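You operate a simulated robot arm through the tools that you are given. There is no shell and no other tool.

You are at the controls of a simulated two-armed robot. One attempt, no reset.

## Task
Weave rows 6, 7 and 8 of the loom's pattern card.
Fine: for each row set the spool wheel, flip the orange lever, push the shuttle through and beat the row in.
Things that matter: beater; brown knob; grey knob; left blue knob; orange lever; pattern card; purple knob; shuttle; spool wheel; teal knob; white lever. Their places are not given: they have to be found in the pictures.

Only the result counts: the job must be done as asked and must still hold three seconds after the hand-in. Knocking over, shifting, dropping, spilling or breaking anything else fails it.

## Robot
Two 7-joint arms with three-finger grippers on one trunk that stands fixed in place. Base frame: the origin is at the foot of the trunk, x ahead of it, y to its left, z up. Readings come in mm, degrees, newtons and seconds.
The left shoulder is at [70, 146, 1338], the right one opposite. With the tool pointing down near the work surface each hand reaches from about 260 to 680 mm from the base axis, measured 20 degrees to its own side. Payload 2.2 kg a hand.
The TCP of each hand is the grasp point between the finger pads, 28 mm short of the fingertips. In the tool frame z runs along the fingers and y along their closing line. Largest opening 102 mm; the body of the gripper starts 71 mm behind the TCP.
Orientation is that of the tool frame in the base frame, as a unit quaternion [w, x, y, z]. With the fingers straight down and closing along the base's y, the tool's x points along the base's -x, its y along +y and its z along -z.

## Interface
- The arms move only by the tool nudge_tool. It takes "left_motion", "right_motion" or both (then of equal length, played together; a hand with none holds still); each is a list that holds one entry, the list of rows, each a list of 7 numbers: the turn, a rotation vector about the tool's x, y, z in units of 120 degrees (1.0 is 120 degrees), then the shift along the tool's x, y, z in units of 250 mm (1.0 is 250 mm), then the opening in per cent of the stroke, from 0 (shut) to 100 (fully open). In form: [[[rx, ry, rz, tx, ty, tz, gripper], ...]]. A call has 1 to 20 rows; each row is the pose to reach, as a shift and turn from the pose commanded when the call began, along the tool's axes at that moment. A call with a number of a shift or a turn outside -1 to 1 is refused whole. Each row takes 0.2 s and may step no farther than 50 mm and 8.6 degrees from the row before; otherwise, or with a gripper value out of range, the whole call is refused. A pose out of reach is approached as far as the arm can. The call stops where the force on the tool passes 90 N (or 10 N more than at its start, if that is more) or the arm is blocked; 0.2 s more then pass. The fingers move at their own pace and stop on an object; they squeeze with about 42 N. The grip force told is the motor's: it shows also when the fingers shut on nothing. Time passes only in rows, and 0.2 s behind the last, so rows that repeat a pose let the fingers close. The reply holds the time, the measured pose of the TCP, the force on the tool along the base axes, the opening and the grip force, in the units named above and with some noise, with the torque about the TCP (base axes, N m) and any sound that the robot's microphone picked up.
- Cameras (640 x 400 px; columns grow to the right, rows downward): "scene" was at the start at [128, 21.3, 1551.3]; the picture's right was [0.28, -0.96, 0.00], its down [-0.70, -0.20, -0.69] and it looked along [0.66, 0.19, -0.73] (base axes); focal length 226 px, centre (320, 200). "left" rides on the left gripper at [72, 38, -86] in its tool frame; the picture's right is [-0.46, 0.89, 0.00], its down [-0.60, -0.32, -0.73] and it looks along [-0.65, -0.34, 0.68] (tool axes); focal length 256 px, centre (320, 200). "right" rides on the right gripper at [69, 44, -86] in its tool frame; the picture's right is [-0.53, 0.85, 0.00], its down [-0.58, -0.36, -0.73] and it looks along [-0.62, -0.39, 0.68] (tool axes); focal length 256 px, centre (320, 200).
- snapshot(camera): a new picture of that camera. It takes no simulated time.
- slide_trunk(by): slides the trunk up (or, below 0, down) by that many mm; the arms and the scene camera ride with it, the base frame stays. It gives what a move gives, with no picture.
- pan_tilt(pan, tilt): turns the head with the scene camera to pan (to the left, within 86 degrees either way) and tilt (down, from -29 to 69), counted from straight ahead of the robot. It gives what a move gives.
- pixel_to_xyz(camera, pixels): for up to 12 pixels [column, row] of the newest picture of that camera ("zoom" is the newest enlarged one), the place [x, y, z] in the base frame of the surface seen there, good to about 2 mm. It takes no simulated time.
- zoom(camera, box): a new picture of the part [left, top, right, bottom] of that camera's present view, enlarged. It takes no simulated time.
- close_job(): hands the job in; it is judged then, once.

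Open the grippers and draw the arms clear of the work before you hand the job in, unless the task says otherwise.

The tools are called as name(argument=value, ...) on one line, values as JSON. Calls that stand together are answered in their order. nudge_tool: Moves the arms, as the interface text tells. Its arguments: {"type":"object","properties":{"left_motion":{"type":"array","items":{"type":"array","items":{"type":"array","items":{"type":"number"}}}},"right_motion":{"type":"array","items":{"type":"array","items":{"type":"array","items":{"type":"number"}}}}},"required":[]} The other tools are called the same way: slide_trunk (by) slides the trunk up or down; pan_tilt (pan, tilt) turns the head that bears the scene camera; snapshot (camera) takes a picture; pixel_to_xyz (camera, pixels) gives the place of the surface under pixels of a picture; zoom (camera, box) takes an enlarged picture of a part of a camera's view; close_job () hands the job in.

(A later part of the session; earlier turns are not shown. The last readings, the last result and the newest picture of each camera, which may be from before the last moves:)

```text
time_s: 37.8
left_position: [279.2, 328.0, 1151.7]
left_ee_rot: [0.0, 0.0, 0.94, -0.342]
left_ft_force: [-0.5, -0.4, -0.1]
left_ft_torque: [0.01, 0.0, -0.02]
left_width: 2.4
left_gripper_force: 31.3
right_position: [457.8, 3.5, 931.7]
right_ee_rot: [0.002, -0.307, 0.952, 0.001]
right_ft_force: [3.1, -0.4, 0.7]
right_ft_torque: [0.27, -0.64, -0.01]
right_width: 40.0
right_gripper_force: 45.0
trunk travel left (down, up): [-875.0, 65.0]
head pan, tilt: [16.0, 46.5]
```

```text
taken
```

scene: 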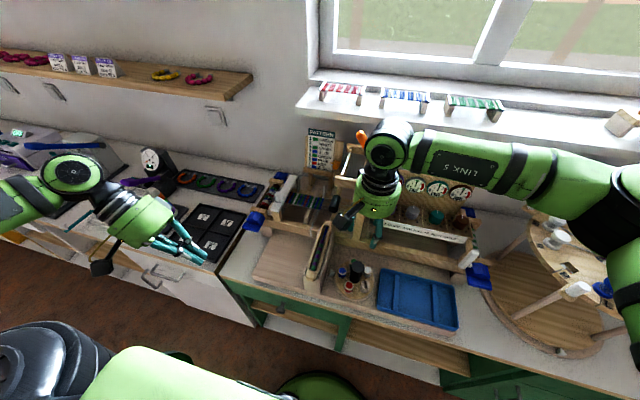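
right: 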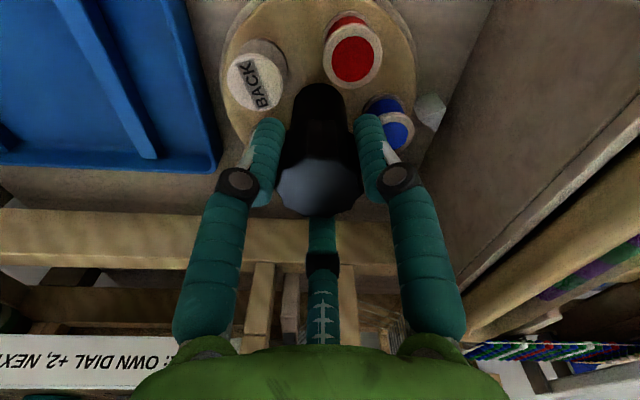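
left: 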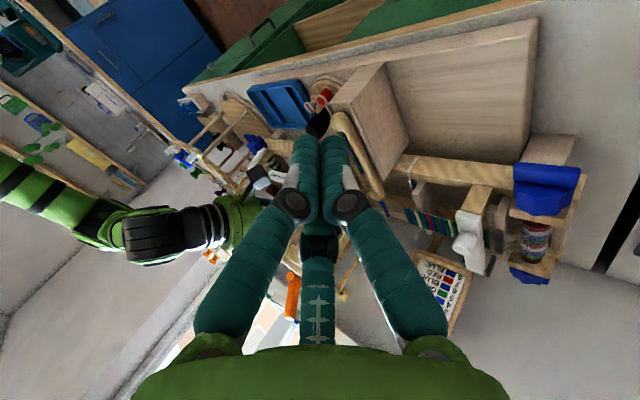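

Gripped well centred (only 3 N). I turn another −72° so red comes to the pointer.

nudge_tool(right_motion=[[[0, 0, 0.0667, 0, 0, 0, 0], [0, 0, 0.1333, 0, 0, 0, 0], [0, 0, 0.2, 0, 0, 0, 0], [0, 0, 0.2667, 0, 0, 0, 0], [0, 0, 0.3333, 0, 0, 0, 0], [0, 0, 0.4, 0, 0, 0, 0], [0, 0, 0.4667, 0, 0, 0, 0], [0, 0, 0.5333, 0, 0, 0, 0], [0, 0, 0.6, 0, 0, 0, 0], [0, 0, 0.6, 0, 0, 0, 0]]])

zoom(camera="scene", box=[300, 180, 440, 310])

```text
time_s: 40.0
left_position: [281.7, 327.0, 1150.4]
left_ee_rot: [-0.001, 0.0, 0.94, -0.342]
left_ft_force: [0.6, -0.2, -0.1]
left_ft_torque: [-0.01, 0.01, 0.0]
left_width: 2.2
left_gripper_force: 31.0
right_position: [458.1, 2.9, 930.9]
right_ee_rot: [0.0, 0.31, 0.951, 0.001]
right_ft_force: [3.8, 1.5, -6.3]
right_ft_torque: [0.19, -0.37, 0.76]
right_width: 40.1
right_gripper_force: 45.1
trunk travel left (down, up): [-875.0, 65.0]
head pan, tilt: [16.0, 46.5]
```

```text
3.08 times, centred on (370, 245) of scene
```

zoom: 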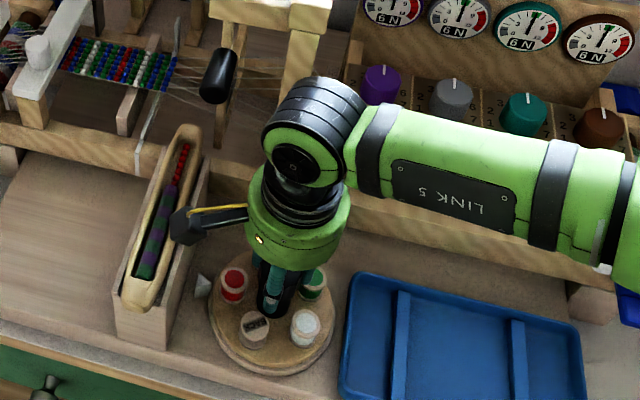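

Red is at the pointer and the shuttle shows red beads. I release and raise the right hand.

nudge_tool(right_motion=[[[0, 0, 0, 0, 0, 0, 30], [0, 0, 0, 0, 0, 0, 60], [0, 0, 0, 0, 0, -0.1, 60], [0, 0, 0, 0, 0, -0.25, 60], [0, 0, 0, 0, 0, -0.45, 60], [0, 0, 0, 0, 0, -0.65, 60], [0, 0, 0, 0, 0, -0.8, 60], [0, 0, -0.05, 0, 0, -0.9, 30], [0, 0, -0.1, 0, 0, -0.98, 0]]])

zoom(camera="scene", box=[300, 180, 440, 310])

```text
time_s: 42.0
left_position: [279.3, 328.0, 1150.8]
left_ee_rot: [-0.001, 0.0, 0.94, -0.342]
left_ft_force: [0.3, -0.4, -0.8]
left_ft_torque: [0.02, 0.04, -0.03]
left_width: 2.0
left_gripper_force: 31.3
right_position: [458.9, 2.4, 1178.7]
right_ee_rot: [0.0, 0.208, 0.978, 0.001]
right_ft_force: [-0.2, 0.0, -0.4]
right_ft_torque: [-0.02, 0.0, -0.04]
right_width: 1.8
right_gripper_force: 31.7
trunk travel left (down, up): [-875.0, 65.0]
head pan, tilt: [16.0, 46.5]
```

```text
3.08 times, centred on (370, 245) of scene
```

zoom: 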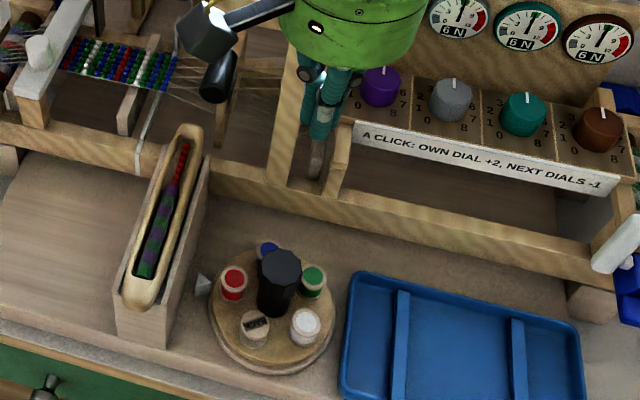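

Now I bring the right hand round to the left side of the lever: first up to (500,105,1290) straight.

nudge_tool(right_motion=[[[0, 0, -0.05, 0.005, 0.11, -0.111, 0], [0, 0, -0.1, 0.009, 0.222, -0.222, 0], [0, 0, -0.15, 0.014, 0.333, -0.333, 0], [0, 0, -0.2, 0.018, 0.444, -0.444, 0]]])

nudge_tool(right_motion=[[[0, -0.0625, 0, -0.05, 0, 0.02, 0], [0, -0.125, 0, -0.12, 0, 0.05, 0], [0, -0.1875, 0, -0.19, 0, 0.09, 0], [0, -0.25, 0, -0.26, 0, 0.12, 0], [0, -0.3125, 0, -0.33, 0, 0.16, 0], [0, -0.375, 0, -0.4, 0, 0.188, 0]]])

snapshot(camera="right")

snapshot(camera="scene")

```text
time_s: 43.0
left_position: [277.8, 329.3, 1150.9]
left_ee_rot: [-0.001, 0.0, 0.939, -0.343]
left_ft_force: [-0.3, 0.5, -0.7]
left_ft_torque: [-0.01, -0.02, 0.06]
left_width: 2.1
left_gripper_force: 31.3
right_position: [496.6, 106.9, 1289.0]
right_ee_rot: [0.001, -0.001, 1.0, 0.0]
right_ft_force: [-0.3, 0.2, 0.1]
right_ft_torque: [-0.02, 0.0, 0.0]
right_width: 2.1
right_gripper_force: 31.3
trunk travel left (down, up): [-875.0, 65.0]
head pan, tilt: [16.0, 46.5]
```

```text
time_s: 44.4
left_position: [280.7, 328.3, 1151.4]
left_ee_rot: [0.0, 0.0, 0.94, -0.342]
left_ft_force: [0.3, -0.2, 0.5]
left_ft_torque: [0.02, -0.02, 0.0]
left_width: 1.9
left_gripper_force: 31.3
right_position: [598.4, 106.1, 1242.7]
right_ee_rot: [0.383, 0.001, 0.924, 0.0]
right_ft_force: [-0.3, -0.1, 1.0]
right_ft_torque: [0.01, 0.01, 0.0]
right_width: 2.1
right_gripper_force: 31.2
trunk travel left (down, up): [-875.0, 65.0]
head pan, tilt: [16.0, 46.5]
```

```text
taken
```

right: 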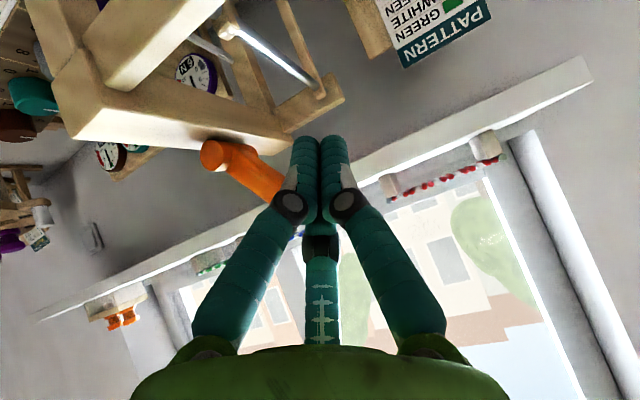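

```text
taken
```

scene: 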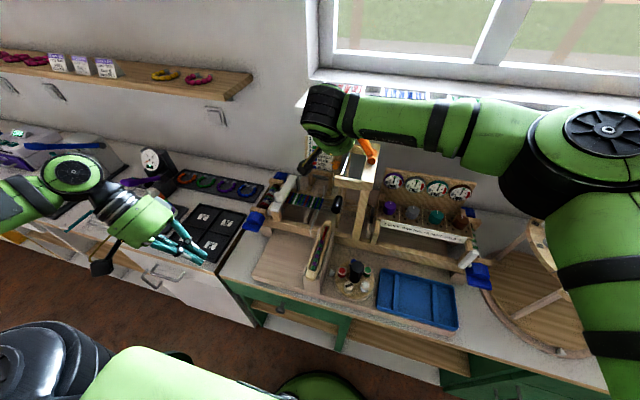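

Fingers are left of the lever. I move +44 mm in x, then sweep −y to flip the lever back to the right.

nudge_tool(right_motion=[[[0, 0, 0, -0.06, 0, 0.06, 0], [0, 0, 0, -0.124, 0, 0.124, 0], [0, 0, 0, -0.124, -0.1, 0.124, 0], [0, 0, 0, -0.124, -0.16, 0.124, 0], [0, 0, 0, -0.124, -0.22, 0.124, 0], [0, 0, 0, -0.124, -0.28, 0.124, 0], [0, 0, 0, -0.124, -0.32, 0.124, 0], [0, 0, 0, -0.124, -0.345, 0.124, 0]]])

snapshot(camera="right")

zoom(camera="scene", box=[290, 100, 450, 220])

```text
time_s: 46.2
left_position: [279.0, 332.6, 1151.1]
left_ee_rot: [-0.001, 0.001, 0.939, -0.343]
left_ft_force: [-0.3, 0.3, -0.7]
left_ft_torque: [-0.05, -0.01, 0.0]
left_width: 2.0
left_gripper_force: 31.3
right_position: [640.1, 26.5, 1242.3]
right_ee_rot: [0.383, -0.001, 0.924, 0.001]
right_ft_force: [1.2, 10.7, 1.4]
right_ft_torque: [0.27, -0.08, 0.1]
right_width: 2.0
right_gripper_force: 31.3
trunk travel left (down, up): [-875.0, 65.0]
head pan, tilt: [16.0, 46.5]
```

```text
taken
```

right: 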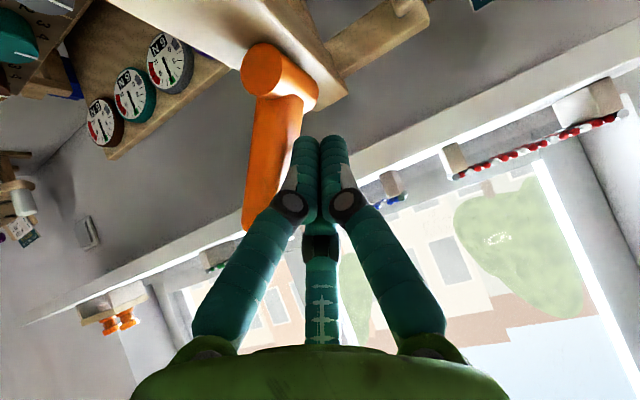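

```text
3.33 times, centred on (370, 160) of scene
```

zoom: 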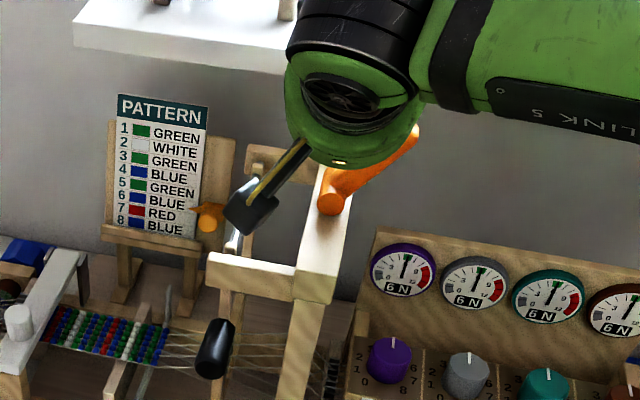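

Lever pushed to its right stop (10.7 N). I press slightly more, then retreat the right hand over to a standby place at about (500,−70,1155).

nudge_tool(right_motion=[[[0, 0, 0, 0, -0.02, 0, 0], [0, 0, 0, 0, 0.15, 0, 0], [0, 0, 0, 0.13, 0.15, -0.13, 0], [0, 0, 0, 0.2546, 0.15, -0.2546, 0], [0, 0, 0, 0.34, 0.02, -0.34, 0], [0, 0, 0, 0.38, -0.13, -0.38, 0], [0, 0, 0, 0.44, -0.27, -0.32, 0], [0, 0, 0, 0.55, -0.34, -0.21, 0], [0, 0, 0, 0.65, -0.38, -0.15, 0]]])

snapshot(camera="scene")

zoom(camera="scene", box=[290, 110, 450, 250])

```text
time_s: 48.2
left_position: [279.1, 326.1, 1151.6]
left_ee_rot: [0.0, 0.001, 0.94, -0.341]
left_ft_force: [-0.8, 0.4, 0.2]
left_ft_torque: [0.01, -0.01, -0.01]
left_width: 2.2
left_gripper_force: 32.1
right_position: [499.1, -75.5, 1151.8]
right_ee_rot: [0.383, 0.001, 0.924, 0.001]
right_ft_force: [-0.4, -0.5, 1.2]
right_ft_torque: [-0.01, 0.02, 0.02]
right_width: 2.2
right_gripper_force: 31.7
trunk travel left (down, up): [-875.0, 65.0]
head pan, tilt: [16.0, 46.5]
```

```text
taken
```

scene: 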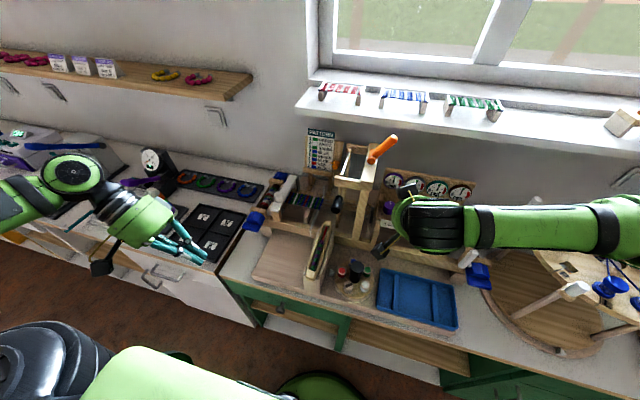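

```text
2.86 times, centred on (370, 180) of scene
```

zoom: 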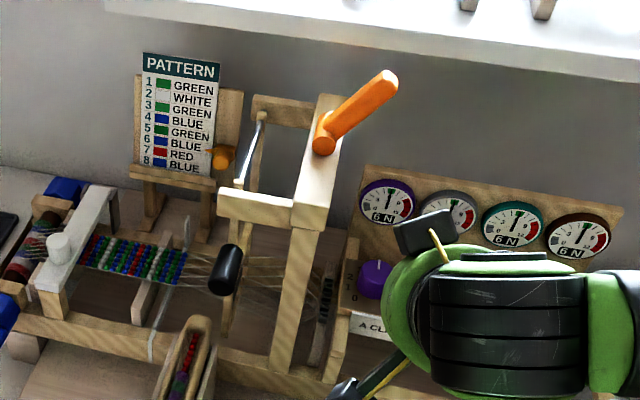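

Lever is right-tilted, shuttle holds red beads. Now the left hand goes back to in front of the shuttle.

nudge_tool(left_motion=[[[0, 0, 0, -0.04, -0.062, 0.131, 0], [0, 0, 0, -0.08, -0.123, 0.262, 0], [0, 0, 0, -0.12, -0.185, 0.393, 0], [0, 0, 0, -0.16, -0.246, 0.524, 0], [0, 0, 0, -0.2, -0.308, 0.655, 0], [0, 0, 0, -0.222, -0.37, 0.786, 0]]])

zoom(camera="scene", box=[240, 180, 400, 320])

```text
time_s: 49.6
left_position: [336.2, 129.5, 1059.5]
left_ee_rot: [0.001, -0.002, 0.94, -0.342]
left_ft_force: [-0.1, 0.8, -0.8]
left_ft_torque: [0.02, -0.01, -0.01]
left_width: 1.8
left_gripper_force: 31.2
right_position: [500.5, -77.0, 1151.7]
right_ee_rot: [0.382, 0.001, 0.924, 0.001]
right_ft_force: [0.8, -0.5, -0.3]
right_ft_torque: [0.01, 0.03, 0.02]
right_width: 2.1
right_gripper_force: 32.0
trunk travel left (down, up): [-875.0, 65.0]
head pan, tilt: [16.0, 46.5]
```

```text
2.86 times, centred on (320, 250) of scene
```

zoom: 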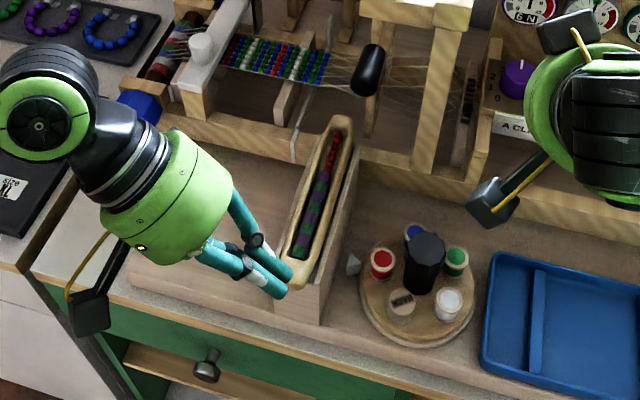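

Lined up. I lower and push the shuttle through to about x≈482.

nudge_tool(left_motion=[[[0, 0, 0, 0, 0.108, 0.1285, 0], [0, 0, 0, 0, 0.218, 0.255, 0], [0, 0, 0, -0.1, 0.218, 0.255, 0], [0, 0, 0, -0.2, 0.218, 0.255, 0], [0, 0, 0, -0.3, 0.218, 0.255, 0], [0, 0, 0, -0.4, 0.218, 0.255, 0], [0, 0, 0, -0.48, 0.218, 0.255, 0], [0, 0, 0, -0.54, 0.218, 0.255, 0], [0, 0, 0, -0.58, 0.218, 0.255, 0]]])

zoom(camera="scene", box=[260, 160, 400, 280])

```text
time_s: 51.6
left_position: [473.6, 131.2, 975.8]
left_ee_rot: [-0.002, 0.002, 0.94, -0.341]
left_ft_force: [-14.8, 1.1, -2.2]
left_ft_torque: [-0.15, 0.2, -0.18]
left_width: 2.0
left_gripper_force: 31.6
right_position: [496.0, -74.6, 1153.6]
right_ee_rot: [0.385, 0.002, 0.923, 0.0]
right_ft_force: [-0.6, 1.0, 0.0]
right_ft_torque: [0.03, 0.02, 0.0]
right_width: 2.1
right_gripper_force: 31.6
trunk travel left (down, up): [-875.0, 65.0]
head pan, tilt: [16.0, 46.5]
```

```text
3.33 times, centred on (330, 220) of scene
```

zoom: 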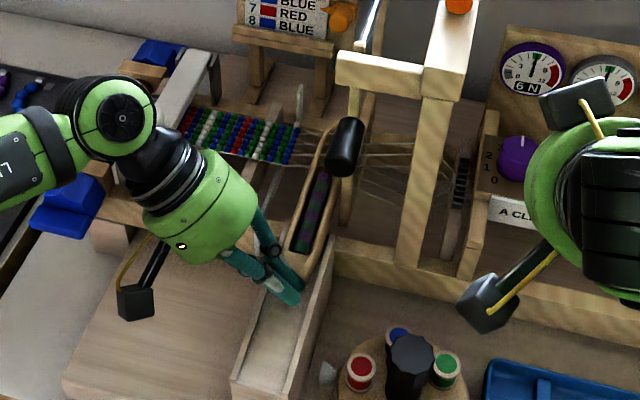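

At the end stop with 15 N. I press 8 mm more, then retreat the left hand as before.

nudge_tool(left_motion=[[[0, 0, 0, -0.03, 0, 0, 0], [0, 0, 0, -0.03, 0, 0, 0]]])

nudge_tool(left_motion=[[[0, 0, 0, 0.15, 0, 0, 0], [0, 0, 0, 0.3, 0, -0.05, 0], [0, 0, 0, 0.42, 0, -0.2, 0], [0, 0, 0, 0.5, 0, -0.35, 0], [0, 0, 0, 0.56, 0, -0.5, 0], [0, 0, 0, 0.6, 0, -0.65, 0], [0, 0, 0, 0.68, 0.1, -0.8, 0], [0, 0, 0, 0.76, 0.16, -0.95, 0]]])

zoom(camera="scene", box=[260, 160, 400, 280])

snapshot(camera="left")

```text
time_s: 52.2
left_position: [475.5, 131.3, 976.4]
left_ee_rot: [-0.007, 0.004, 0.94, -0.34]
left_ft_force: [-36.5, -0.6, -1.1]
left_ft_torque: [-0.37, 0.37, -0.48]
left_width: 2.2
left_gripper_force: 31.6
right_position: [492.6, -75.7, 1157.0]
right_ee_rot: [0.387, 0.002, 0.922, 0.0]
right_ft_force: [0.4, 0.2, -0.6]
right_ft_torque: [0.02, -0.01, -0.01]
right_width: 2.1
right_gripper_force: 31.4
trunk travel left (down, up): [-875.0, 65.0]
head pan, tilt: [16.0, 46.5]
```

```text
time_s: 54.2
left_position: [254.9, 315.2, 1095.4]
left_ee_rot: [-0.086, -0.029, 0.936, -0.339]
left_ft_force: [-0.3, 0.6, -0.3]
left_ft_torque: [0.01, 0.01, -0.01]
left_width: 2.0
left_gripper_force: 31.2
right_position: [500.2, -74.3, 1151.0]
right_ee_rot: [0.383, 0.001, 0.924, 0.001]
right_ft_force: [0.3, 0.2, 0.2]
right_ft_torque: [-0.01, 0.0, 0.01]
right_width: 2.1
right_gripper_force: 31.6
trunk travel left (down, up): [-875.0, 65.0]
head pan, tilt: [16.0, 46.5]
stopped in row 8 (left hand): the arm was blocked; the commanded pose is now the measured one
```

```text
3.33 times, centred on (330, 220) of scene
```

zoom: 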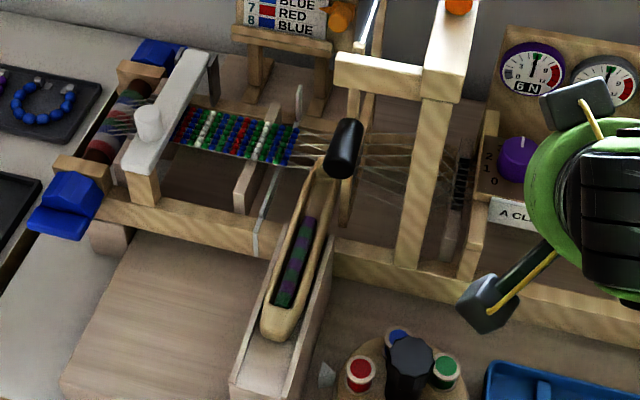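

```text
taken
```

left: 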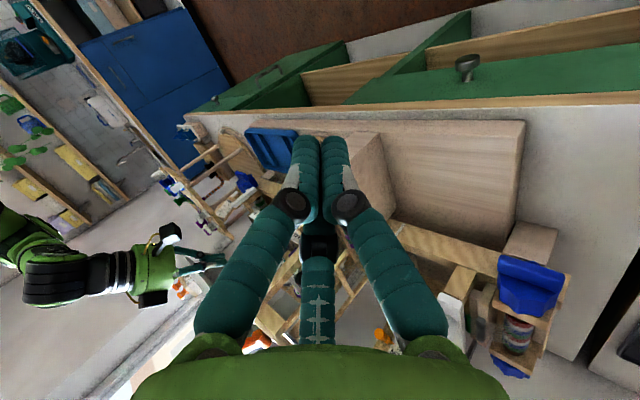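

The left arm hit a limit close to the body and turned ~10°. I bring it forward and up a little and restore the orientation.

nudge_tool(left_motion=[[[0, -0.02, 0.015, -0.07, -0.05, -0.06, 0], [0, -0.045, 0.035, -0.14, -0.103, -0.1225, 0], [0.001, -0.068, 0.054, -0.16, -0.103, -0.1225, 0], [0.001, -0.068, 0.054, -0.16, -0.103, -0.1225, 0]]])

snapshot(camera="scene")

```text
time_s: 55.2
left_position: [301.5, 315.0, 1126.9]
left_ee_rot: [0.001, -0.001, 0.94, -0.341]
left_ft_force: [-1.0, -1.3, -0.2]
left_ft_torque: [0.0, 0.02, -0.01]
left_width: 2.1
left_gripper_force: 31.6
right_position: [499.3, -74.8, 1152.7]
right_ee_rot: [0.384, 0.001, 0.923, 0.0]
right_ft_force: [0.3, 0.2, 0.0]
right_ft_torque: [0.03, 0.02, 0.05]
right_width: 2.4
right_gripper_force: 31.1
trunk travel left (down, up): [-875.0, 65.0]
head pan, tilt: [16.0, 46.5]
```

```text
taken
```

scene: 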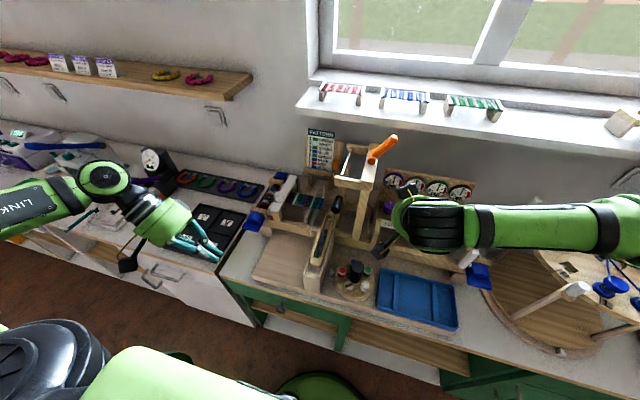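

The shuttle is back home. The right hand goes to the right side of the beater handle again (y≈57, tips to x≈570).

nudge_tool(right_motion=[[[0, 0, 0, 0.058, 0.132, 0.02, 0], [0, 0, 0, 0.116, 0.264, 0.04, 0], [0, 0, 0, 0.174, 0.396, 0.06, 0], [0, 0, 0, 0.232, 0.528, 0.079, 0], [0, 0, 0, 0.12, 0.528, 0.21, 0], [0, 0, 0, 0.06, 0.528, 0.285, 0], [0, 0, 0, 0.031, 0.528, 0.317, 0]]])

snapshot(camera="right")

zoom(camera="left", box=[320, 100, 560, 320])

```text
time_s: 56.8
left_position: [301.5, 314.9, 1126.3]
left_ee_rot: [0.001, -0.002, 0.94, -0.342]
left_ft_force: [0.1, 0.4, 0.2]
left_ft_torque: [-0.04, 0.0, -0.01]
left_width: 2.1
left_gripper_force: 31.1
right_position: [551.5, 58.4, 1094.0]
right_ee_rot: [0.384, 0.001, 0.923, 0.001]
right_ft_force: [0.3, 0.5, 0.3]
right_ft_torque: [-0.03, 0.01, 0.0]
right_width: 2.2
right_gripper_force: 31.7
trunk travel left (down, up): [-875.0, 65.0]
head pan, tilt: [16.0, 46.5]
```

```text
taken
```

right: 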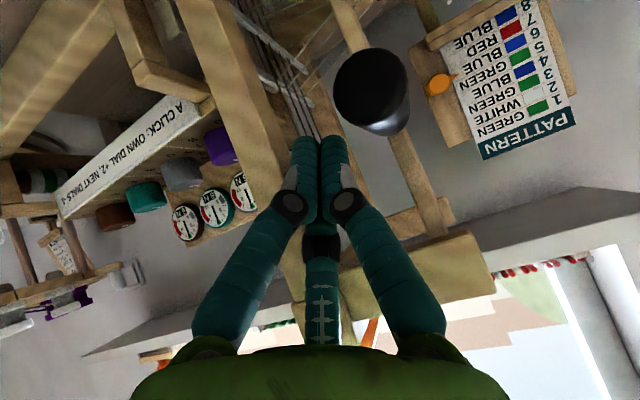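

```text
1.82 times, centred on (440, 210) of left
```

zoom: 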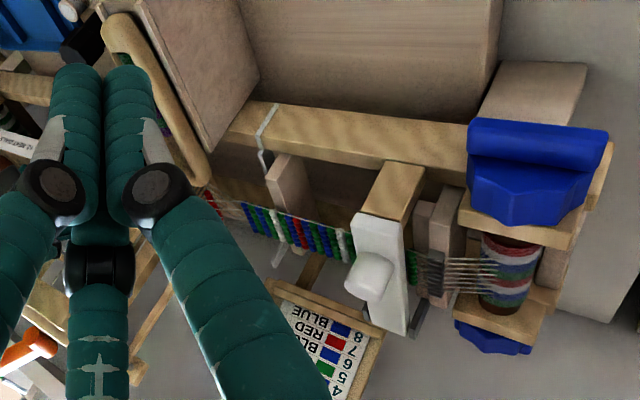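

The red strand lies in the shed (left zoom (210,200)). I sweep the handle +y to beat it.

nudge_tool(right_motion=[[[0, 0, 0, 0, 0.04, 0, 0], [0, 0, 0, 0, 0.08, 0, 0], [0, 0, 0, 0, 0.12, 0, 0], [0, 0, 0, 0, 0.15, 0, 0], [0, 0, 0, 0, 0.17, 0, 0], [0, 0, 0, 0, 0.19, 0, 0]]])

zoom(camera="left", box=[380, 160, 480, 240])

snapshot(camera="right")

```text
time_s: 58.2
left_position: [297.5, 299.4, 1133.3]
left_ee_rot: [0.002, -0.001, 0.942, -0.335]
left_ft_force: [-0.3, -0.1, 0.2]
left_ft_torque: [0.0, 0.01, -0.01]
left_width: 1.8
left_gripper_force: 31.2
right_position: [553.9, 73.2, 1092.7]
right_ee_rot: [0.386, 0.015, 0.922, -0.014]
right_ft_force: [-14.7, -62.2, 3.6]
right_ft_torque: [-1.19, 0.09, -0.81]
right_width: 1.8
right_gripper_force: 31.1
trunk travel left (down, up): [-875.0, 65.0]
head pan, tilt: [16.0, 46.5]
```

```text
5.00 times, centred on (430, 200) of left
```

zoom: 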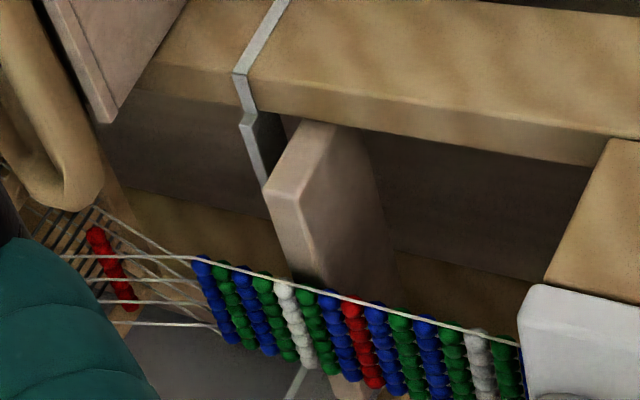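

```text
taken
```

right: 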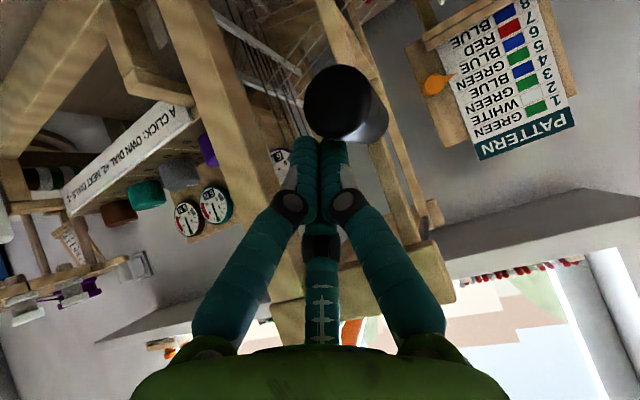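

The beater stopped at y≈73 with 62 N, with the red strand not moved. I back off and check the shuttle, dials and shed before going on.

nudge_tool(right_motion=[[[0, 0, 0, 0, -0.1, 0, 0], [0, 0, 0, 0, -0.2, 0, 0], [0, 0, 0, 0.1, -0.2, -0.12, 0], [0, 0, 0, 0.2, -0.22, -0.238, 0], [0, 0, 0, 0.2, -0.4, -0.3, 0], [0, 0, 0, 0.2, -0.58, -0.3, 0]]])

zoom(camera="scene", box=[270, 180, 370, 300])

zoom(camera="scene", box=[330, 150, 450, 240])

zoom(camera="left", box=[330, 140, 480, 260])

```text
time_s: 59.6
left_position: [301.3, 310.4, 1129.0]
left_ee_rot: [0.001, -0.001, 0.94, -0.34]
left_ft_force: [-0.2, 0.3, 0.4]
left_ft_torque: [0.09, -0.02, 0.01]
left_width: 2.2
left_gripper_force: 31.5
right_position: [460.8, -44.0, 1109.5]
right_ee_rot: [0.384, 0.001, 0.923, 0.003]
right_ft_force: [0.2, -0.5, 0.5]
right_ft_torque: [0.05, 0.01, 0.05]
right_width: 2.3
right_gripper_force: 31.4
trunk travel left (down, up): [-875.0, 65.0]
head pan, tilt: [16.0, 46.5]
```

```text
3.33 times, centred on (320, 240) of scene
```

zoom: 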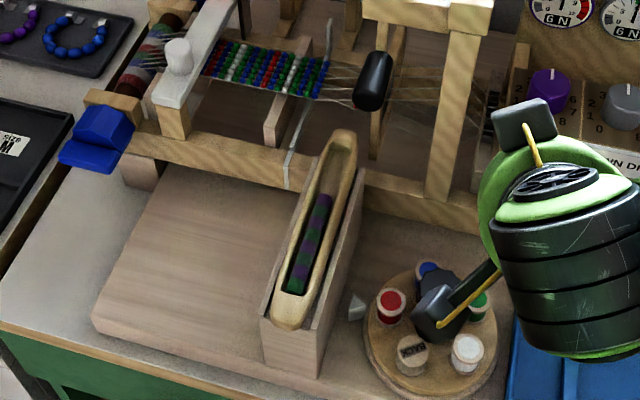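

```text
4.44 times, centred on (390, 195) of scene
```

zoom: 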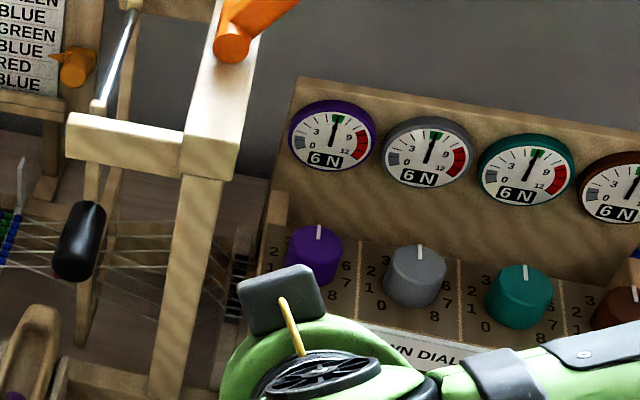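

```text
3.33 times, centred on (405, 200) of left
```

zoom: 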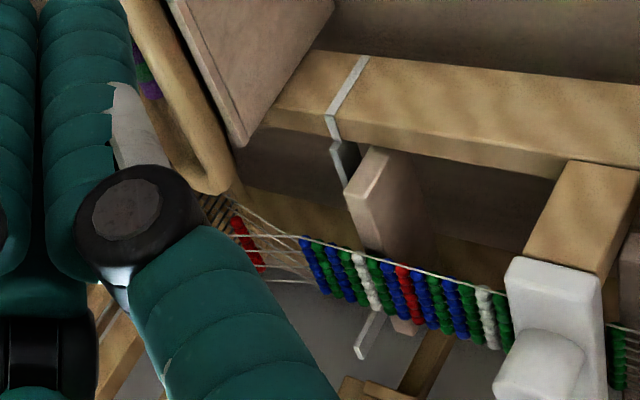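

The shuttle returns slowly (~20 mm/s), so it was probably still in the reed's way; it now looks home. I go back to the handle and try again.

nudge_tool(right_motion=[[[0, 0, 0, 0, 0.18, 0, 0], [0, 0, 0, 0, 0.36, 0.062, 0], [0, 0, 0, -0.1, 0.39, 0.18, 0], [0, 0, 0, -0.17, 0.39, 0.27, 0], [0, 0, 0, -0.2, 0.39, 0.3, 0], [0, 0, 0, -0.2, 0.43, 0.3, 0], [0, 0, 0, -0.2, 0.47, 0.3, 0], [0, 0, 0, -0.2, 0.51, 0.3, 0], [0, 0, 0, -0.2, 0.55, 0.3, 0]]])

zoom(camera="left", box=[330, 140, 480, 260])

snapshot(camera="right")

```text
time_s: 61.6
left_position: [301.4, 311.2, 1129.5]
left_ee_rot: [0.0, -0.001, 0.941, -0.339]
left_ft_force: [-0.3, 0.3, 0.2]
left_ft_torque: [0.01, 0.01, -0.02]
left_width: 2.2
left_gripper_force: 31.7
right_position: [549.7, 91.3, 1092.0]
right_ee_rot: [0.383, 0.004, 0.924, -0.001]
right_ft_force: [-2.1, -12.4, 3.0]
right_ft_torque: [-0.19, -0.13, -0.11]
right_width: 2.2
right_gripper_force: 31.3
trunk travel left (down, up): [-875.0, 65.0]
head pan, tilt: [16.0, 46.5]
```

```text
3.33 times, centred on (405, 200) of left
```

zoom: 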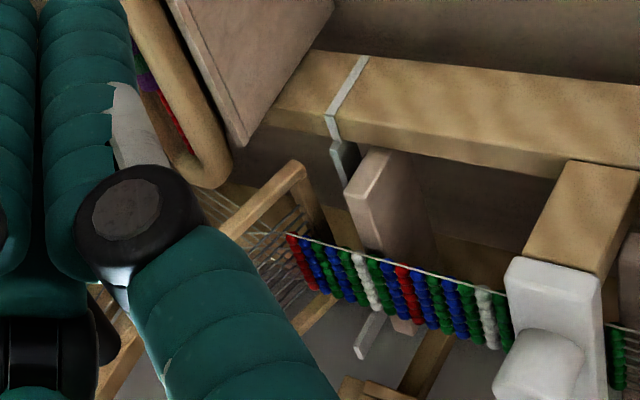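

```text
taken
```

right: 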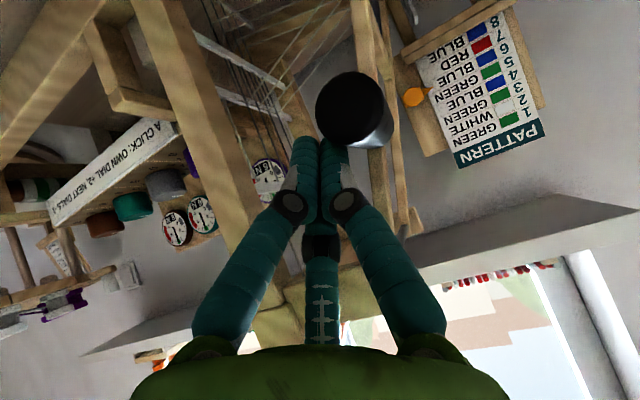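

The red row is at the cloth edge, and the shuttle carries red again. I press a little more, then retreat and untilt over the wheel.

nudge_tool(right_motion=[[[0, 0, 0, 0, 0.02, 0, 0], [0, 0, 0, 0, 0.04, 0, 0]]])

nudge_tool(right_motion=[[[0, 0, 0, 0, -0.1, 0, 0], [0, 0, 0, 0, -0.2, 0, 0], [0, 0, 0, 0.1, -0.2, -0.12, 0], [0, 0, 0, 0.2, -0.22, -0.238, 0], [0, 0.07, 0, 0.19, -0.3, -0.32, 30], [0, 0.14, 0, 0.18, -0.38, -0.36, 60], [0, 0.21, 0, 0.17, -0.4, -0.4, 60], [0, 0.28, 0, 0.16, -0.42, -0.42, 60], [0, 0.33, 0, 0.14, -0.42, -0.42, 60], [0, 0.375, 0, 0.14, -0.42, -0.42, 60]]])

zoom(camera="scene", box=[270, 180, 370, 240])

zoom(camera="scene", box=[370, 160, 490, 250])

zoom(camera="left", box=[330, 140, 480, 260])

```text
time_s: 62.2
left_position: [300.8, 305.2, 1130.2]
left_ee_rot: [0.002, -0.001, 0.941, -0.337]
left_ft_force: [-0.4, 0.7, 0.1]
left_ft_torque: [0.01, 0.0, -0.03]
left_width: 2.2
left_gripper_force: 31.4
right_position: [550.6, 91.8, 1091.7]
right_ee_rot: [0.384, 0.008, 0.923, -0.004]
right_ft_force: [-7.9, -35.5, 1.1]
right_ft_torque: [-0.68, 0.29, -0.56]
right_width: 1.8
right_gripper_force: 31.5
trunk travel left (down, up): [-875.0, 65.0]
head pan, tilt: [16.0, 46.5]
```

```text
time_s: 64.4
left_position: [300.8, 314.7, 1127.6]
left_ee_rot: [0.001, -0.001, 0.94, -0.342]
left_ft_force: [-0.7, 0.1, -0.4]
left_ft_torque: [-0.03, 0.01, 0.01]
left_width: 2.1
left_gripper_force: 31.3
right_position: [450.9, 3.5, 1140.7]
right_ee_rot: [-0.001, -0.001, 1.0, 0.002]
right_ft_force: [0.3, -0.5, -0.5]
right_ft_torque: [-0.02, -0.01, -0.03]
right_width: 61.1
right_gripper_force: 0.0
trunk travel left (down, up): [-875.0, 65.0]
head pan, tilt: [16.0, 46.5]
```

```text
6.40 times, centred on (320, 210) of scene
```

zoom: 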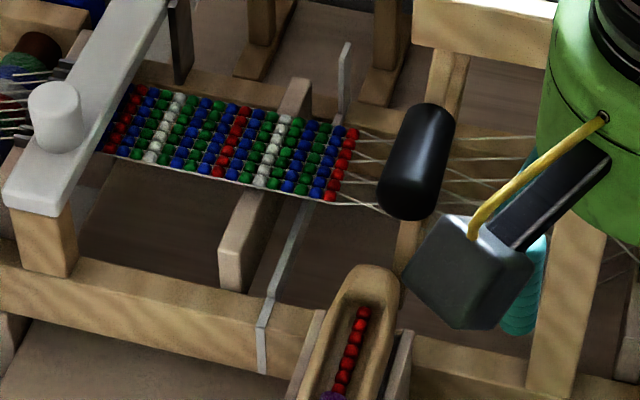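

```text
4.44 times, centred on (430, 205) of scene
```

zoom: 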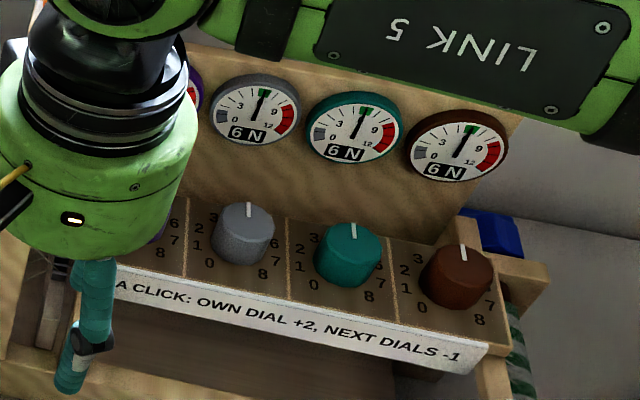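

```text
3.33 times, centred on (405, 200) of left
```

zoom: 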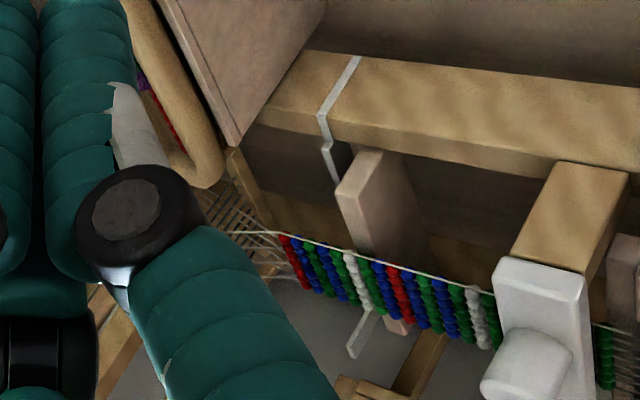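

Row 7 (red) is in. I measure where the cloth edge lies against the grey wire marker, in case the cloth needs advancing.

pixel_to_xyz(camera="scene", pixels=[[323, 204], [324.3, 201], [321.5, 209.3], [324, 188], [312, 227], [311, 233], [315, 220], [318.5, 211.5]])

zoom(camera="scene", box=[300, 180, 340, 240])

pixel_to_xyz(camera="zoom", pixels=[[345, 140], [330, 175], [315, 195], [345, 40], [250, 300], [235, 350], [290, 205], [345, 25], [340, 75], [270, 250]])

```text
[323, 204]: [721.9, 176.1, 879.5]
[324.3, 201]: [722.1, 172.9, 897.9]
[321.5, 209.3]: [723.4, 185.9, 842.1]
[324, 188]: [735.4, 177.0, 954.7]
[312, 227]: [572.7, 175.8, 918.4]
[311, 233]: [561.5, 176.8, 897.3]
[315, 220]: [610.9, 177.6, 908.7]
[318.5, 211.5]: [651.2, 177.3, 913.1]
```

```text
6.67 times, centred on (320, 210) of scene
```

zoom: 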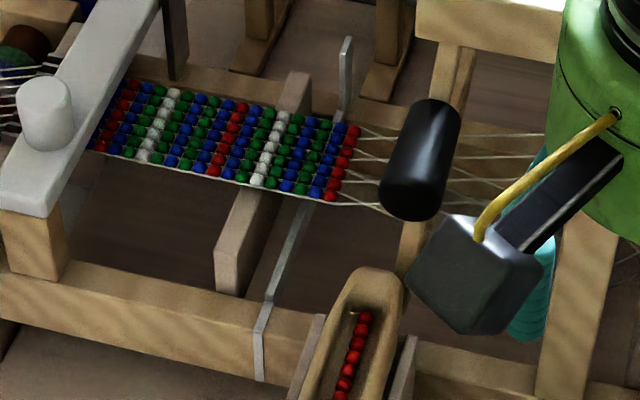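

```text
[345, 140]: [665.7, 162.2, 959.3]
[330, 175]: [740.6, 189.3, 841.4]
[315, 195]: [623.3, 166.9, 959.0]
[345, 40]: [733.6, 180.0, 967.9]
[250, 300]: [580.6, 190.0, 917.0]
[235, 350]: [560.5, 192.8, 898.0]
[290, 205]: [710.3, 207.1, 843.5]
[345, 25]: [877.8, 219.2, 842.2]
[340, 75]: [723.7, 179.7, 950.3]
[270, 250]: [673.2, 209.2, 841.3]
```

The wire marker is near y≈177 and the cloth edge now near y≈160; nothing has jammed, so I go on with row 8. The right hand takes the wheel knob with a −36° pre-turn.

nudge_tool(right_motion=[[[0, 0, 0.05, -0.03, -0.002, 0.1, 60], [0, 0, 0.1, -0.03, -0.002, 0.2, 60], [0, 0, 0.15, -0.03, -0.002, 0.35, 60], [0, 0, 0.2, -0.03, -0.002, 0.5, 60], [0, 0, 0.25, -0.03, -0.002, 0.65, 60], [0, 0, 0.3, -0.03, -0.002, 0.75, 60], [0, 0, 0.3, -0.03, -0.002, 0.836, 60], [0, 0, 0.3, -0.03, -0.002, 0.836, 30], [0, 0, 0.3, -0.03, -0.002, 0.836, 0], [0, 0, 0.3, -0.03, -0.002, 0.836, 0]]])

snapshot(camera="right")

```text
time_s: 66.6
left_position: [301.4, 314.4, 1127.0]
left_ee_rot: [0.0, -0.001, 0.94, -0.341]
left_ft_force: [0.3, 0.1, -0.1]
left_ft_torque: [-0.03, 0.02, -0.01]
left_width: 2.2
left_gripper_force: 31.4
right_position: [458.9, 1.1, 930.0]
right_ee_rot: [-0.001, 0.31, 0.951, 0.001]
right_ft_force: [-1.7, -0.2, -0.1]
right_ft_torque: [-0.13, 0.77, 0.03]
right_width: 41.2
right_gripper_force: 45.1
trunk travel left (down, up): [-875.0, 65.0]
head pan, tilt: [16.0, 46.5]
```

```text
taken
```

right: 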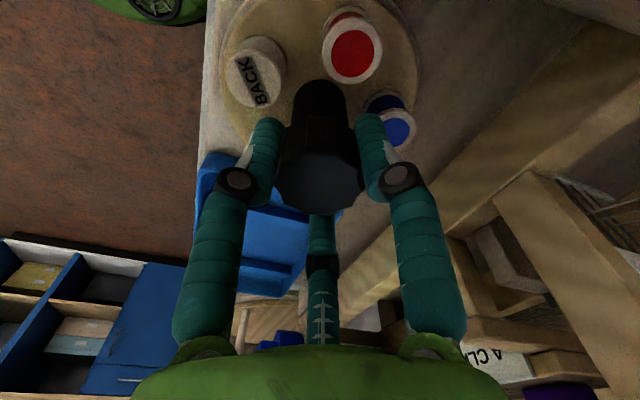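

Gripped with hardly any side force. I turn +72° to bring blue back to the pointer.

nudge_tool(right_motion=[[[0, 0, -0.0667, 0, 0, 0, 0], [0, 0, -0.1333, 0, 0, 0, 0], [0, 0, -0.2, 0, 0, 0, 0], [0, 0, -0.2667, 0, 0, 0, 0], [0, 0, -0.3333, 0, 0, 0, 0], [0, 0, -0.4, 0, 0, 0, 0], [0, 0, -0.4667, 0, 0, 0, 0], [0, 0, -0.5333, 0, 0, 0, 0], [0, 0, -0.6, 0, 0, 0, 0], [0, 0, -0.6, 0, 0, 0, 0]]])

zoom(camera="scene", box=[300, 180, 440, 310])

```text
time_s: 68.8
left_position: [303.1, 316.7, 1127.2]
left_ee_rot: [0.0, -0.001, 0.94, -0.342]
left_ft_force: [0.0, 0.2, -0.5]
left_ft_torque: [0.02, 0.01, 0.01]
left_width: 2.3
left_gripper_force: 31.2
right_position: [459.5, 3.8, 931.2]
right_ee_rot: [0.0, -0.31, 0.951, 0.0]
right_ft_force: [-0.1, 6.9, -8.6]
right_ft_torque: [-0.46, -0.57, -0.03]
right_width: 41.3
right_gripper_force: 45.5
trunk travel left (down, up): [-875.0, 65.0]
head pan, tilt: [16.0, 46.5]
```

```text
3.08 times, centred on (370, 245) of scene
```

zoom: 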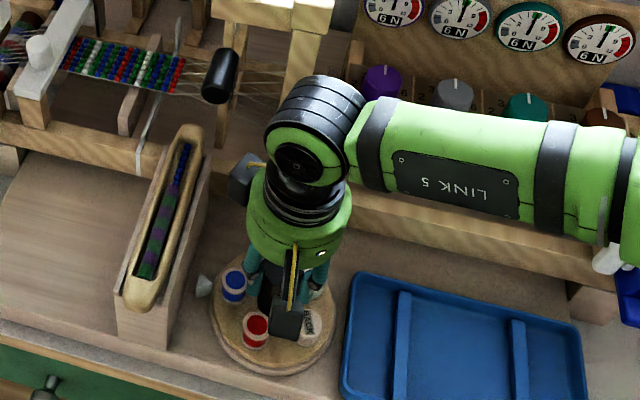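

Blue is at the pointer. I release, raise the right hand, and move it to the right of the lever.

nudge_tool(right_motion=[[[0, 0, 0, 0, 0, 0, 30], [0, 0, 0, 0, 0, 0, 60], [0, 0, 0, 0, 0, -0.1, 60], [0, 0, 0, 0, 0, -0.25, 60], [0, 0, 0, 0, 0, -0.45, 60], [0, 0, 0, 0, 0, -0.65, 60], [0, 0, 0, 0, 0, -0.8, 60], [0, 0, 0.05, 0, 0, -0.9, 30], [0, 0, 0.1, 0, 0, -0.98, 0]]])

nudge_tool(right_motion=[[[0, 0, 0.05, -0.004, -0.092, -0.094, 0], [0, 0, 0.1, -0.008, -0.185, -0.188, 0], [0, 0, 0.15, -0.012, -0.278, -0.282, 0], [0, 0, 0.2, -0.015, -0.37, -0.376, 0]]])

nudge_tool(right_motion=[[[0, -0.0625, 0, -0.05, 0, 0.02, 0], [0, -0.125, 0, -0.12, 0, 0.04, 0], [0, -0.1875, 0, -0.19, 0, 0.06, 0], [0, -0.25, 0, -0.26, 0, 0.08, 0], [0, -0.3125, 0, -0.33, 0, 0.1, 0], [0, -0.375, 0, -0.4, 0, 0.108, 0]]])

snapshot(camera="right")

zoom(camera="scene", box=[300, 100, 460, 310])

```text
time_s: 70.8
left_position: [300.6, 315.7, 1127.6]
left_ee_rot: [0.001, -0.001, 0.94, -0.341]
left_ft_force: [-0.9, 0.9, 0.0]
left_ft_torque: [-0.03, 0.01, -0.03]
left_width: 2.4
left_gripper_force: 31.8
right_position: [459.6, 1.1, 1175.8]
right_ee_rot: [0.0, -0.207, 0.978, 0.001]
right_ft_force: [-0.5, 0.4, -0.3]
right_ft_torque: [-0.01, 0.01, 0.04]
right_width: 1.9
right_gripper_force: 31.4
trunk travel left (down, up): [-875.0, 65.0]
head pan, tilt: [16.0, 46.5]
```

```text
time_s: 71.8
left_position: [301.7, 313.6, 1126.8]
left_ee_rot: [0.0, -0.001, 0.94, -0.341]
left_ft_force: [-0.8, 0.3, -0.1]
left_ft_torque: [0.03, 0.01, -0.03]
left_width: 2.0
left_gripper_force: 31.9
right_position: [498.4, -82.6, 1269.5]
right_ee_rot: [0.0, 0.001, 1.0, 0.001]
right_ft_force: [0.1, 0.5, 0.0]
right_ft_torque: [0.03, 0.04, 0.0]
right_width: 2.1
right_gripper_force: 31.0
trunk travel left (down, up): [-875.0, 65.0]
head pan, tilt: [16.0, 46.5]
```

```text
time_s: 73.2
left_position: [302.1, 314.4, 1128.5]
left_ee_rot: [0.0, -0.001, 0.94, -0.342]
left_ft_force: [-0.2, -0.4, -0.9]
left_ft_torque: [0.03, 0.02, 0.02]
left_width: 2.0
left_gripper_force: 31.4
right_position: [600.2, -81.4, 1242.9]
right_ee_rot: [0.384, 0.001, 0.923, 0.001]
right_ft_force: [-0.6, -0.1, 0.1]
right_ft_torque: [-0.03, 0.01, 0.01]
right_width: 2.0
right_gripper_force: 31.2
trunk travel left (down, up): [-875.0, 65.0]
head pan, tilt: [16.0, 46.5]
```

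```text
taken
```

right: 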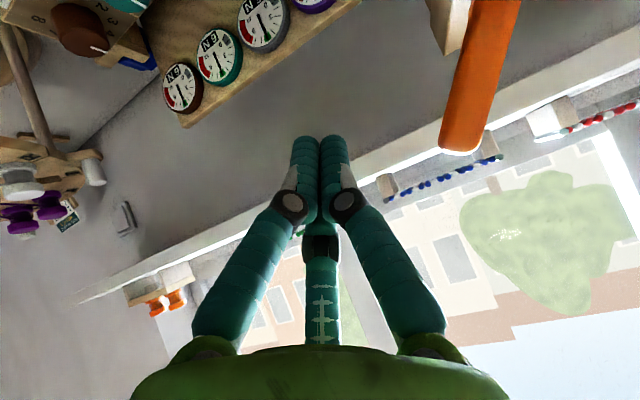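

```text
1.90 times, centred on (380, 205) of scene
```

zoom: 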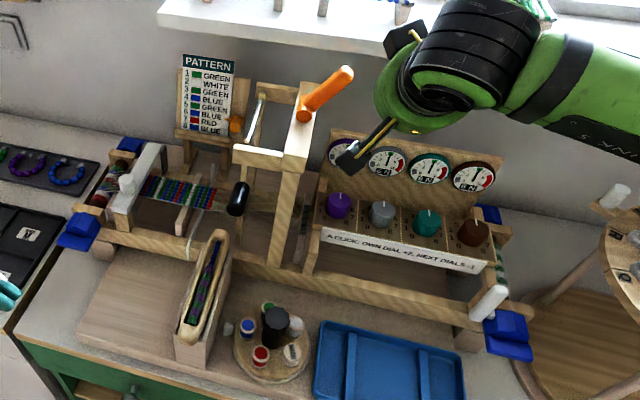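

Fingers are right of the lever. I move +42 mm in x and sweep +y to flip the lever left for row 8.

nudge_tool(right_motion=[[[0, 0, 0, -0.06, 0.04, 0.06, 0], [0, 0, 0, -0.119, 0.1, 0.119, 0], [0, 0, 0, -0.119, 0.18, 0.119, 0], [0, 0, 0, -0.119, 0.24, 0.119, 0], [0, 0, 0, -0.119, 0.3, 0.119, 0], [0, 0, 0, -0.119, 0.35, 0.119, 0], [0, 0, 0, -0.119, 0.39, 0.119, 0], [0, 0, 0, -0.119, 0.43, 0.119, 0], [0, 0, 0, -0.119, 0.458, 0.119, 0]]])

zoom(camera="scene", box=[290, 100, 450, 220])

```text
time_s: 75.2
left_position: [300.8, 310.3, 1129.0]
left_ee_rot: [0.0, 0.0, 0.941, -0.34]
left_ft_force: [0.3, 0.3, -0.4]
left_ft_torque: [-0.02, -0.02, -0.02]
left_width: 2.2
left_gripper_force: 31.9
right_position: [643.1, 25.3, 1244.5]
right_ee_rot: [0.385, 0.004, 0.923, 0.0]
right_ft_force: [-0.9, -12.9, 3.1]
right_ft_torque: [-0.21, -0.13, -0.1]
right_width: 2.0
right_gripper_force: 30.9
trunk travel left (down, up): [-875.0, 65.0]
head pan, tilt: [16.0, 46.5]
```

```text
3.33 times, centred on (370, 160) of scene
```

zoom: 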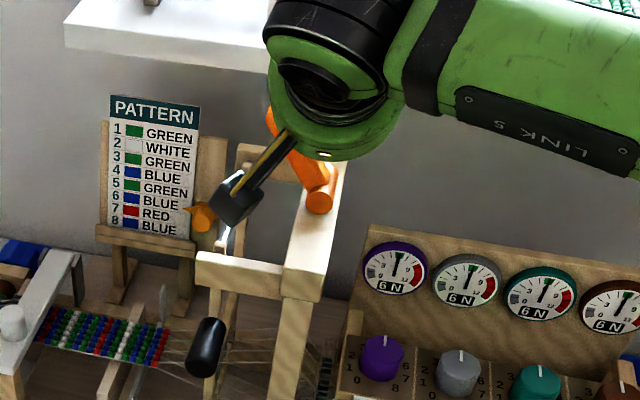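

The lever is at its left stop. I press slightly more and retreat the right hand to standby.

nudge_tool(right_motion=[[[0, 0, 0, 0, 0.02, 0, 0], [0, 0, 0, 0, -0.14, 0, 0], [0, 0, 0, 0, -0.3, 0, 0], [0, 0, 0, 0.1, -0.4, -0.1, 0], [0, 0, 0, 0.22, -0.4, -0.22, 0], [0, 0, 0, 0.34, -0.4, -0.34, 0], [0, 0, 0, 0.4, -0.4, -0.38, 0], [0, 0, 0, 0.52, -0.4, -0.26, 0], [0, 0, 0, 0.65, -0.4, -0.15, 0]]])

zoom(camera="scene", box=[270, 110, 430, 310])

```text
time_s: 77.2
left_position: [302.3, 314.3, 1127.9]
left_ee_rot: [0.0, 0.0, 0.94, -0.34]
left_ft_force: [0.0, -1.0, 0.3]
left_ft_torque: [0.01, 0.04, -0.01]
left_width: 2.3
left_gripper_force: 31.3
right_position: [502.1, -66.8, 1154.2]
right_ee_rot: [0.384, 0.001, 0.923, 0.0]
right_ft_force: [0.4, 1.1, 0.1]
right_ft_torque: [0.03, 0.03, 0.01]
right_width: 2.2
right_gripper_force: 31.9
trunk travel left (down, up): [-875.0, 65.0]
head pan, tilt: [16.0, 46.5]
```

```text
2.00 times, centred on (350, 210) of scene
```

zoom: 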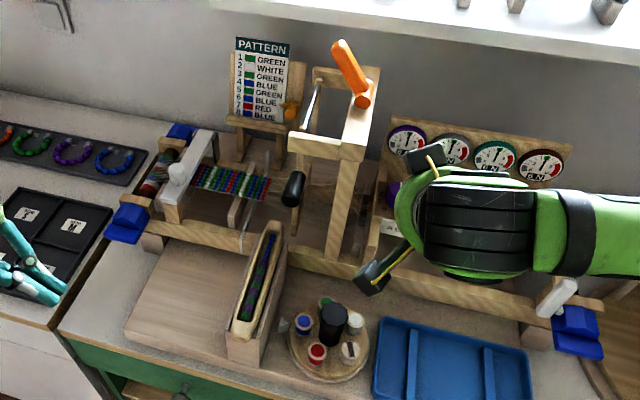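

Lever left, blue set. The left hand goes to the shuttle again.

nudge_tool(left_motion=[[[0, 0, 0, -0.028, -0.078, 0.136, 0], [0, 0, 0, -0.055, -0.156, 0.272, 0], [0, 0, 0, -0.083, -0.233, 0.407, 0], [0, 0, 0, -0.11, -0.311, 0.543, 0], [0, 0, 0, -0.138, -0.389, 0.679, 0], [0, 0, 0, -0.138, -0.389, 0.679, 0]]])

zoom(camera="scene", box=[240, 180, 400, 320])

```text
time_s: 78.6
left_position: [337.1, 132.2, 1057.9]
left_ee_rot: [0.0, -0.001, 0.94, -0.341]
left_ft_force: [0.4, -0.6, 0.8]
left_ft_torque: [-0.02, -0.02, 0.03]
left_width: 2.1
left_gripper_force: 31.8
right_position: [499.8, -66.8, 1155.2]
right_ee_rot: [0.383, 0.001, 0.924, 0.0]
right_ft_force: [-0.6, -0.3, -0.4]
right_ft_torque: [-0.02, -0.05, 0.01]
right_width: 2.0
right_gripper_force: 31.1
trunk travel left (down, up): [-875.0, 65.0]
head pan, tilt: [16.0, 46.5]
```

```text
2.86 times, centred on (320, 250) of scene
```

zoom: 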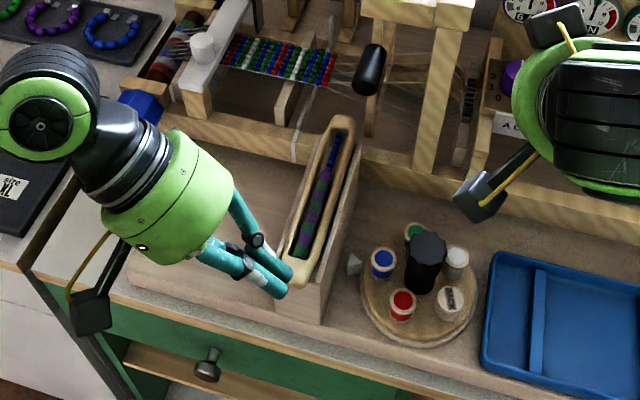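

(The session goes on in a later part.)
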